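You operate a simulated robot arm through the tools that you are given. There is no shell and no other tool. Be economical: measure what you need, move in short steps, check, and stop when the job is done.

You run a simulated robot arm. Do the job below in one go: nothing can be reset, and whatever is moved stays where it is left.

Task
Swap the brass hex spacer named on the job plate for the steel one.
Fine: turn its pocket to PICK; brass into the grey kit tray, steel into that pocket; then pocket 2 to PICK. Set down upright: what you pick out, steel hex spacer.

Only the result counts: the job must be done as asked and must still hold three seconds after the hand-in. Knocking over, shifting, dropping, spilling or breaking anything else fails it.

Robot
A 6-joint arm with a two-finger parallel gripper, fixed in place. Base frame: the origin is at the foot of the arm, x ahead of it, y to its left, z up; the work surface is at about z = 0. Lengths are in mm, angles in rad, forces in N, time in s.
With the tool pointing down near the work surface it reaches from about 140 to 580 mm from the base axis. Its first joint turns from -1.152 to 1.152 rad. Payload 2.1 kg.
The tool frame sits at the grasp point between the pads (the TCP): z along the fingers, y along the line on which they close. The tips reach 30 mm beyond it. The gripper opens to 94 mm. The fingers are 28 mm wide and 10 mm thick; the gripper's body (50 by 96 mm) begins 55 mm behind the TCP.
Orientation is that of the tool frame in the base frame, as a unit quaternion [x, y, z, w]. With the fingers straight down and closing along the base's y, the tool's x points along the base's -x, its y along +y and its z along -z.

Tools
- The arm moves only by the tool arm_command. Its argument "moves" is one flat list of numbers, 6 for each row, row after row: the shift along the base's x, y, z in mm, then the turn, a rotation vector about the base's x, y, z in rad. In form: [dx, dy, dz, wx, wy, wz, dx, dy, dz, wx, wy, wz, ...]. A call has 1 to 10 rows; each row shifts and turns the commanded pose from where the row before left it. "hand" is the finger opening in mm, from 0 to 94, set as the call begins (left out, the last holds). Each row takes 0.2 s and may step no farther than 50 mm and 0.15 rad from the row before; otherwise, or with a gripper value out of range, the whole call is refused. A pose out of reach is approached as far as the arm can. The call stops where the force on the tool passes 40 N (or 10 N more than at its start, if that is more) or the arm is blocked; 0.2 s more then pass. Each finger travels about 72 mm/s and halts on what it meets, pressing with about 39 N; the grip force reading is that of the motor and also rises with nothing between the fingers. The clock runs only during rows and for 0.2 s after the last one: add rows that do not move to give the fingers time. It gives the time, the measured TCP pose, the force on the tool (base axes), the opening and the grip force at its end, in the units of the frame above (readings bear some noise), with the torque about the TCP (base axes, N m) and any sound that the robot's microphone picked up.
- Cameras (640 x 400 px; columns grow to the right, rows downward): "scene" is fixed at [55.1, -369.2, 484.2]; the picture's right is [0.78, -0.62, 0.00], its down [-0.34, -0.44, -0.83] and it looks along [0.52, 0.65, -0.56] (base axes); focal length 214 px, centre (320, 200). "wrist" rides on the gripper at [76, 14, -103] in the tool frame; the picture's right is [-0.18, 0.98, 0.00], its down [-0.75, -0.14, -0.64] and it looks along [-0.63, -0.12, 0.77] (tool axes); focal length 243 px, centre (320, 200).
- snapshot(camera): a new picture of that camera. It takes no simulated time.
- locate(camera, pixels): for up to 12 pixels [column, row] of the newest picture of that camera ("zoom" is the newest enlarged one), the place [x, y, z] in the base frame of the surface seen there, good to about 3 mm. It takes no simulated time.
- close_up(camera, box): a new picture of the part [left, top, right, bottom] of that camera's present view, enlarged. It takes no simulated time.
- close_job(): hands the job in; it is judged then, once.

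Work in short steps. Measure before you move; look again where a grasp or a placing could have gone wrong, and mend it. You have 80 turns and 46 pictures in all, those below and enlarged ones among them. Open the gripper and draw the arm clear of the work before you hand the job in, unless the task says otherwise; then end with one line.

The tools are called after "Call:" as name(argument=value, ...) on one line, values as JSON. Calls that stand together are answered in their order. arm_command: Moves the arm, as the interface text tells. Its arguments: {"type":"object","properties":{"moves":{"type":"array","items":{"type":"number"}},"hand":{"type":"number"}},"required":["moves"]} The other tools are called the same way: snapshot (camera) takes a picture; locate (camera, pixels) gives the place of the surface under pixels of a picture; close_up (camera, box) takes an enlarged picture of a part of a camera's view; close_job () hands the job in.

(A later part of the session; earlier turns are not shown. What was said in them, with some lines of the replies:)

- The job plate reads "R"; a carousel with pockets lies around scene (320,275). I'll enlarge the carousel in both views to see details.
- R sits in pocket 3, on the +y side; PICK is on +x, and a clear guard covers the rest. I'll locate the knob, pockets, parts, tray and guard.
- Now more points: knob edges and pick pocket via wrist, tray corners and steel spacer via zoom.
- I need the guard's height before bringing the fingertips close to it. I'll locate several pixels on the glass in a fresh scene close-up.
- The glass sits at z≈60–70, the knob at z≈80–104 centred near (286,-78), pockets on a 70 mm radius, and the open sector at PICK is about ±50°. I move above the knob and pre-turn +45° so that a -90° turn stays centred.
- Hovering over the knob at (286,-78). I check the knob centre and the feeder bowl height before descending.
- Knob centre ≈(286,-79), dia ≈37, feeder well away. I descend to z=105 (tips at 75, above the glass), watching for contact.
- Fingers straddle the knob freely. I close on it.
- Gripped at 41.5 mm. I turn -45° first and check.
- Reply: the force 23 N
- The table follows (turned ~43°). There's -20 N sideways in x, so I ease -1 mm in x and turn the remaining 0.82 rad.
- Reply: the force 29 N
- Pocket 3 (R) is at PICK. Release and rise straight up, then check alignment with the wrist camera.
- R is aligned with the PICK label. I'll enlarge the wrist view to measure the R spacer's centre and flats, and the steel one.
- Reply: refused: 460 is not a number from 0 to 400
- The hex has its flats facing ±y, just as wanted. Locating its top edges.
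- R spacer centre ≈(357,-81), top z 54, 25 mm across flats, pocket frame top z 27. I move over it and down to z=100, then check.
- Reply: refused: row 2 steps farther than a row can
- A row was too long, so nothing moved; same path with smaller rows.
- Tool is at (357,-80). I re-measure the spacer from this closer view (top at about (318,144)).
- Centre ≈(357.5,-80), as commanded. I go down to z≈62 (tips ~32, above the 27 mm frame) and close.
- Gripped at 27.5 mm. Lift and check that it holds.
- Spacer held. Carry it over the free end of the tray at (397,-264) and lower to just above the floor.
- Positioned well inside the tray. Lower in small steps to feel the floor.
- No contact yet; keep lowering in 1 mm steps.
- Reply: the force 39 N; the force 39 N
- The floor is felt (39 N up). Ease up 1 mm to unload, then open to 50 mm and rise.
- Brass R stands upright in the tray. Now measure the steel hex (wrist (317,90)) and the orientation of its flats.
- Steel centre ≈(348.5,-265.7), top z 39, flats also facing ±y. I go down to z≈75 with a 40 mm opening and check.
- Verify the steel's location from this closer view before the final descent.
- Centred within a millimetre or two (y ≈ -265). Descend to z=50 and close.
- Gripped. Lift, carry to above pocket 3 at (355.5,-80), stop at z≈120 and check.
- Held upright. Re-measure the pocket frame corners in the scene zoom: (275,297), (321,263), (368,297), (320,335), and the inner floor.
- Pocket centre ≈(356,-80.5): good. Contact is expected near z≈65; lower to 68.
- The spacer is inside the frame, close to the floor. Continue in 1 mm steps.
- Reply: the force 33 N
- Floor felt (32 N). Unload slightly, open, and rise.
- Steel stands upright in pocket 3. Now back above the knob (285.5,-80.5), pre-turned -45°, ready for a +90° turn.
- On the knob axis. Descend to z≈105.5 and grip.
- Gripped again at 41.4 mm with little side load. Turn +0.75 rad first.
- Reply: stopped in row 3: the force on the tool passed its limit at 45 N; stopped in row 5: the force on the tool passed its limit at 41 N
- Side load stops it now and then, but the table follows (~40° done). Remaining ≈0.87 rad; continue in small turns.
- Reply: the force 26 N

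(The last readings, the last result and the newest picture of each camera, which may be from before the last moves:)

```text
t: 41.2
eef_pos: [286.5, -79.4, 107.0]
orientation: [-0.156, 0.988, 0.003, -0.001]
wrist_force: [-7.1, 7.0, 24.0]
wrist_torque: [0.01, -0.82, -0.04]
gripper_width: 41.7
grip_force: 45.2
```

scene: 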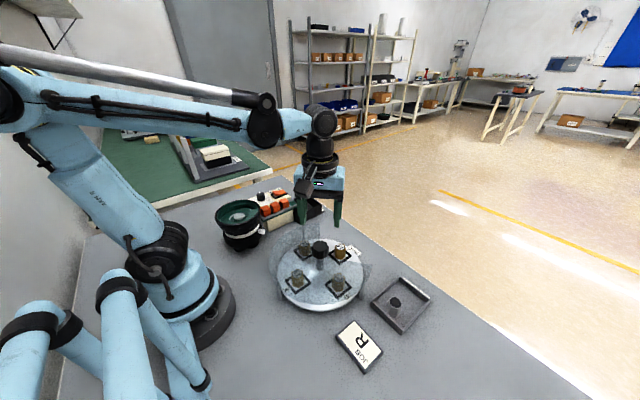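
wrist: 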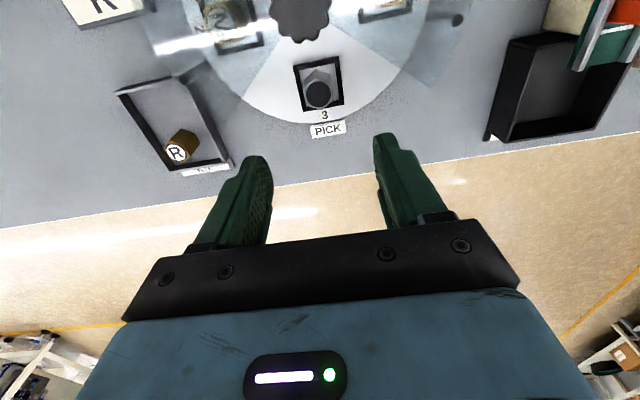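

Now at +0.31 rad with a 24 N upward load; ease up 0.5 mm and continue.

Call:
arm_command(moves=[-0.3, 0.3, 0.5, 0, 0, 0.08, 0, 0, 0, 0, 0, 0.08, 0, 0, 0, 0, 0, 0.08, 0, 0, 0, 0, 0, 0.08])

Call:
close_up(camera="scene", box=[260, 210, 388, 310])

```text
t: 42.2
eef_pos: [286.6, -79.1, 105.6]
orientation: [-0.313, 0.95, 0.004, 0.0]
wrist_force: [4.2, 21.5, -11.2]
wrist_torque: [-1.17, 0.07, 0.02]
gripper_width: 41.5
grip_force: 44.9
```

```text
4.00 times, centred on (324, 260) of scene
```

zoom: 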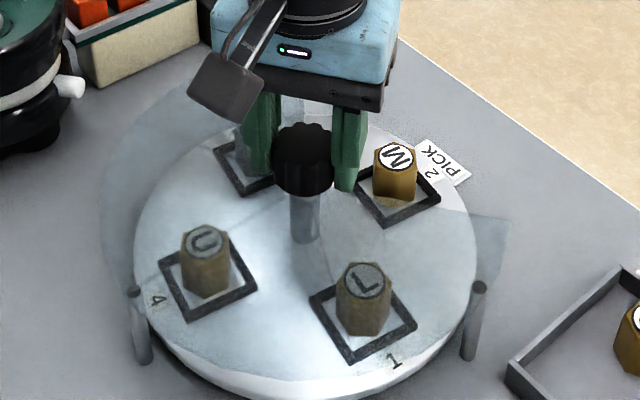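

At +0.637 rad; 0.148 remains.

Call:
arm_command(moves=[0, 0.4, 0, 0, 0, 0.05, 0, 0, 0, 0, 0, 0.05, 0, 0, 0, 0, 0, 0.048, 0, 0, 0, 0, 0, 0])

Call:
close_up(camera="scene", box=[260, 210, 388, 310])

```text
t: 43.1
eef_pos: [286.0, -78.2, 106.9]
orientation: [-0.381, 0.924, 0.002, -0.001]
wrist_force: [1.2, 0.0, -2.0]
wrist_torque: [-0.11, -0.09, 0.04]
gripper_width: 41.4
grip_force: 45.1
stopped in row 4: the force on the tool passed its limit at 41 N (the readings are from after the stop); the commanded pose is now the measured one
```

```text
4.00 times, centred on (324, 260) of scene
```

zoom: 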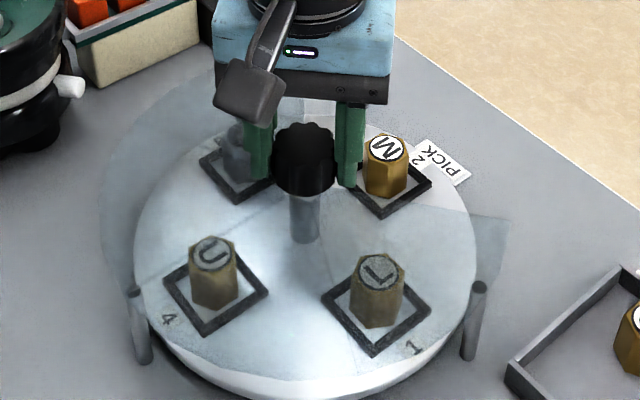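

Orientation +0.783 rad, and pocket edges match the earlier aligned picture. Release and rise clear.

Call:
arm_command(moves=[0, 0, 0, 0, 0, 0, 0, 0, 0, 0, 0, 0, 0, 0, 10, 0, 0, 0, 0, 0, 30, 0, 0, -0.1, 0, 0, 40, 0, 0, -0.15, 0, 0, 45, 0, 0, -0.15, 0, 0, 45, 0, 0, -0.15, 0, 0, 45, 0, 0, -0.15, 0, 0, 0, 0, 0, -0.085], hand=64)

Call:
close_up(camera="scene", box=[260, 210, 440, 340])

Call:
close_up(camera="wrist", box=[150, 0, 450, 190])

```text
t: 45.1
eef_pos: [284.4, -78.6, 322.5]
orientation: [0.004, 1.0, 0.003, 0.001]
wrist_force: [-0.1, 1.1, 0.5]
wrist_torque: [0.03, -0.01, 0.02]
gripper_width: 64.2
grip_force: 0.0
```

```text
3.08 times, centred on (350, 275) of scene
```

zoom: 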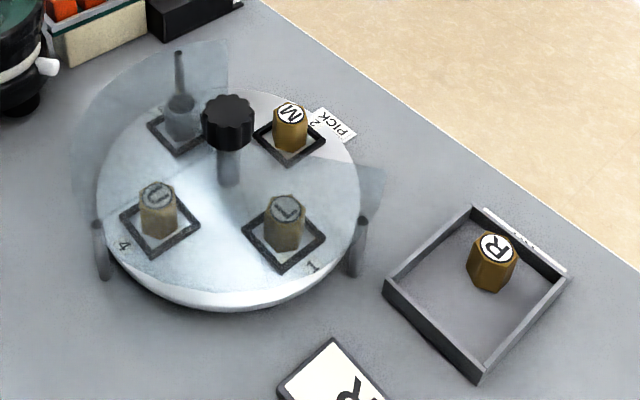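

```text
2.11 times, centred on (300, 95) of wrist
```

zoom: 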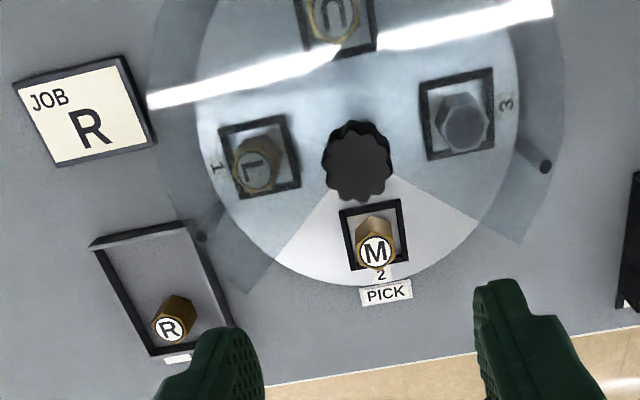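

All parts upright, pocket 2 at PICK. Quick numerical check of the pocket 2 and 3 alignment from the frame corners.

Call:
locate(camera="zoom", pixels=[[342, 212], [400, 202], [406, 260], [350, 268], [421, 86], [492, 71], [493, 145], [429, 157], [358, 160]])

```text
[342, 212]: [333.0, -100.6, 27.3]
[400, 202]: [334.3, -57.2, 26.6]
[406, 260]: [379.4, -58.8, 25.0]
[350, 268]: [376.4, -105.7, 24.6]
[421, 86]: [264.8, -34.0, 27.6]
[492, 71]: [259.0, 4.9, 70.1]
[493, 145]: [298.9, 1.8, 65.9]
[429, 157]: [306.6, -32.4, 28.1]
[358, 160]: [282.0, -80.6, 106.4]
```

Pocket 2 is centred at (355.8,-80.6), in line with the hub (y≈-80); the arm is clear and the gripper open. Handing in.

Call:
close_job()

```text
The job is handed in.
```

The job is handed in: brass spacer R is upright in the grey kit tray, the steel spacer is upright in pocket 3, and pocket 2 is back at PICK.
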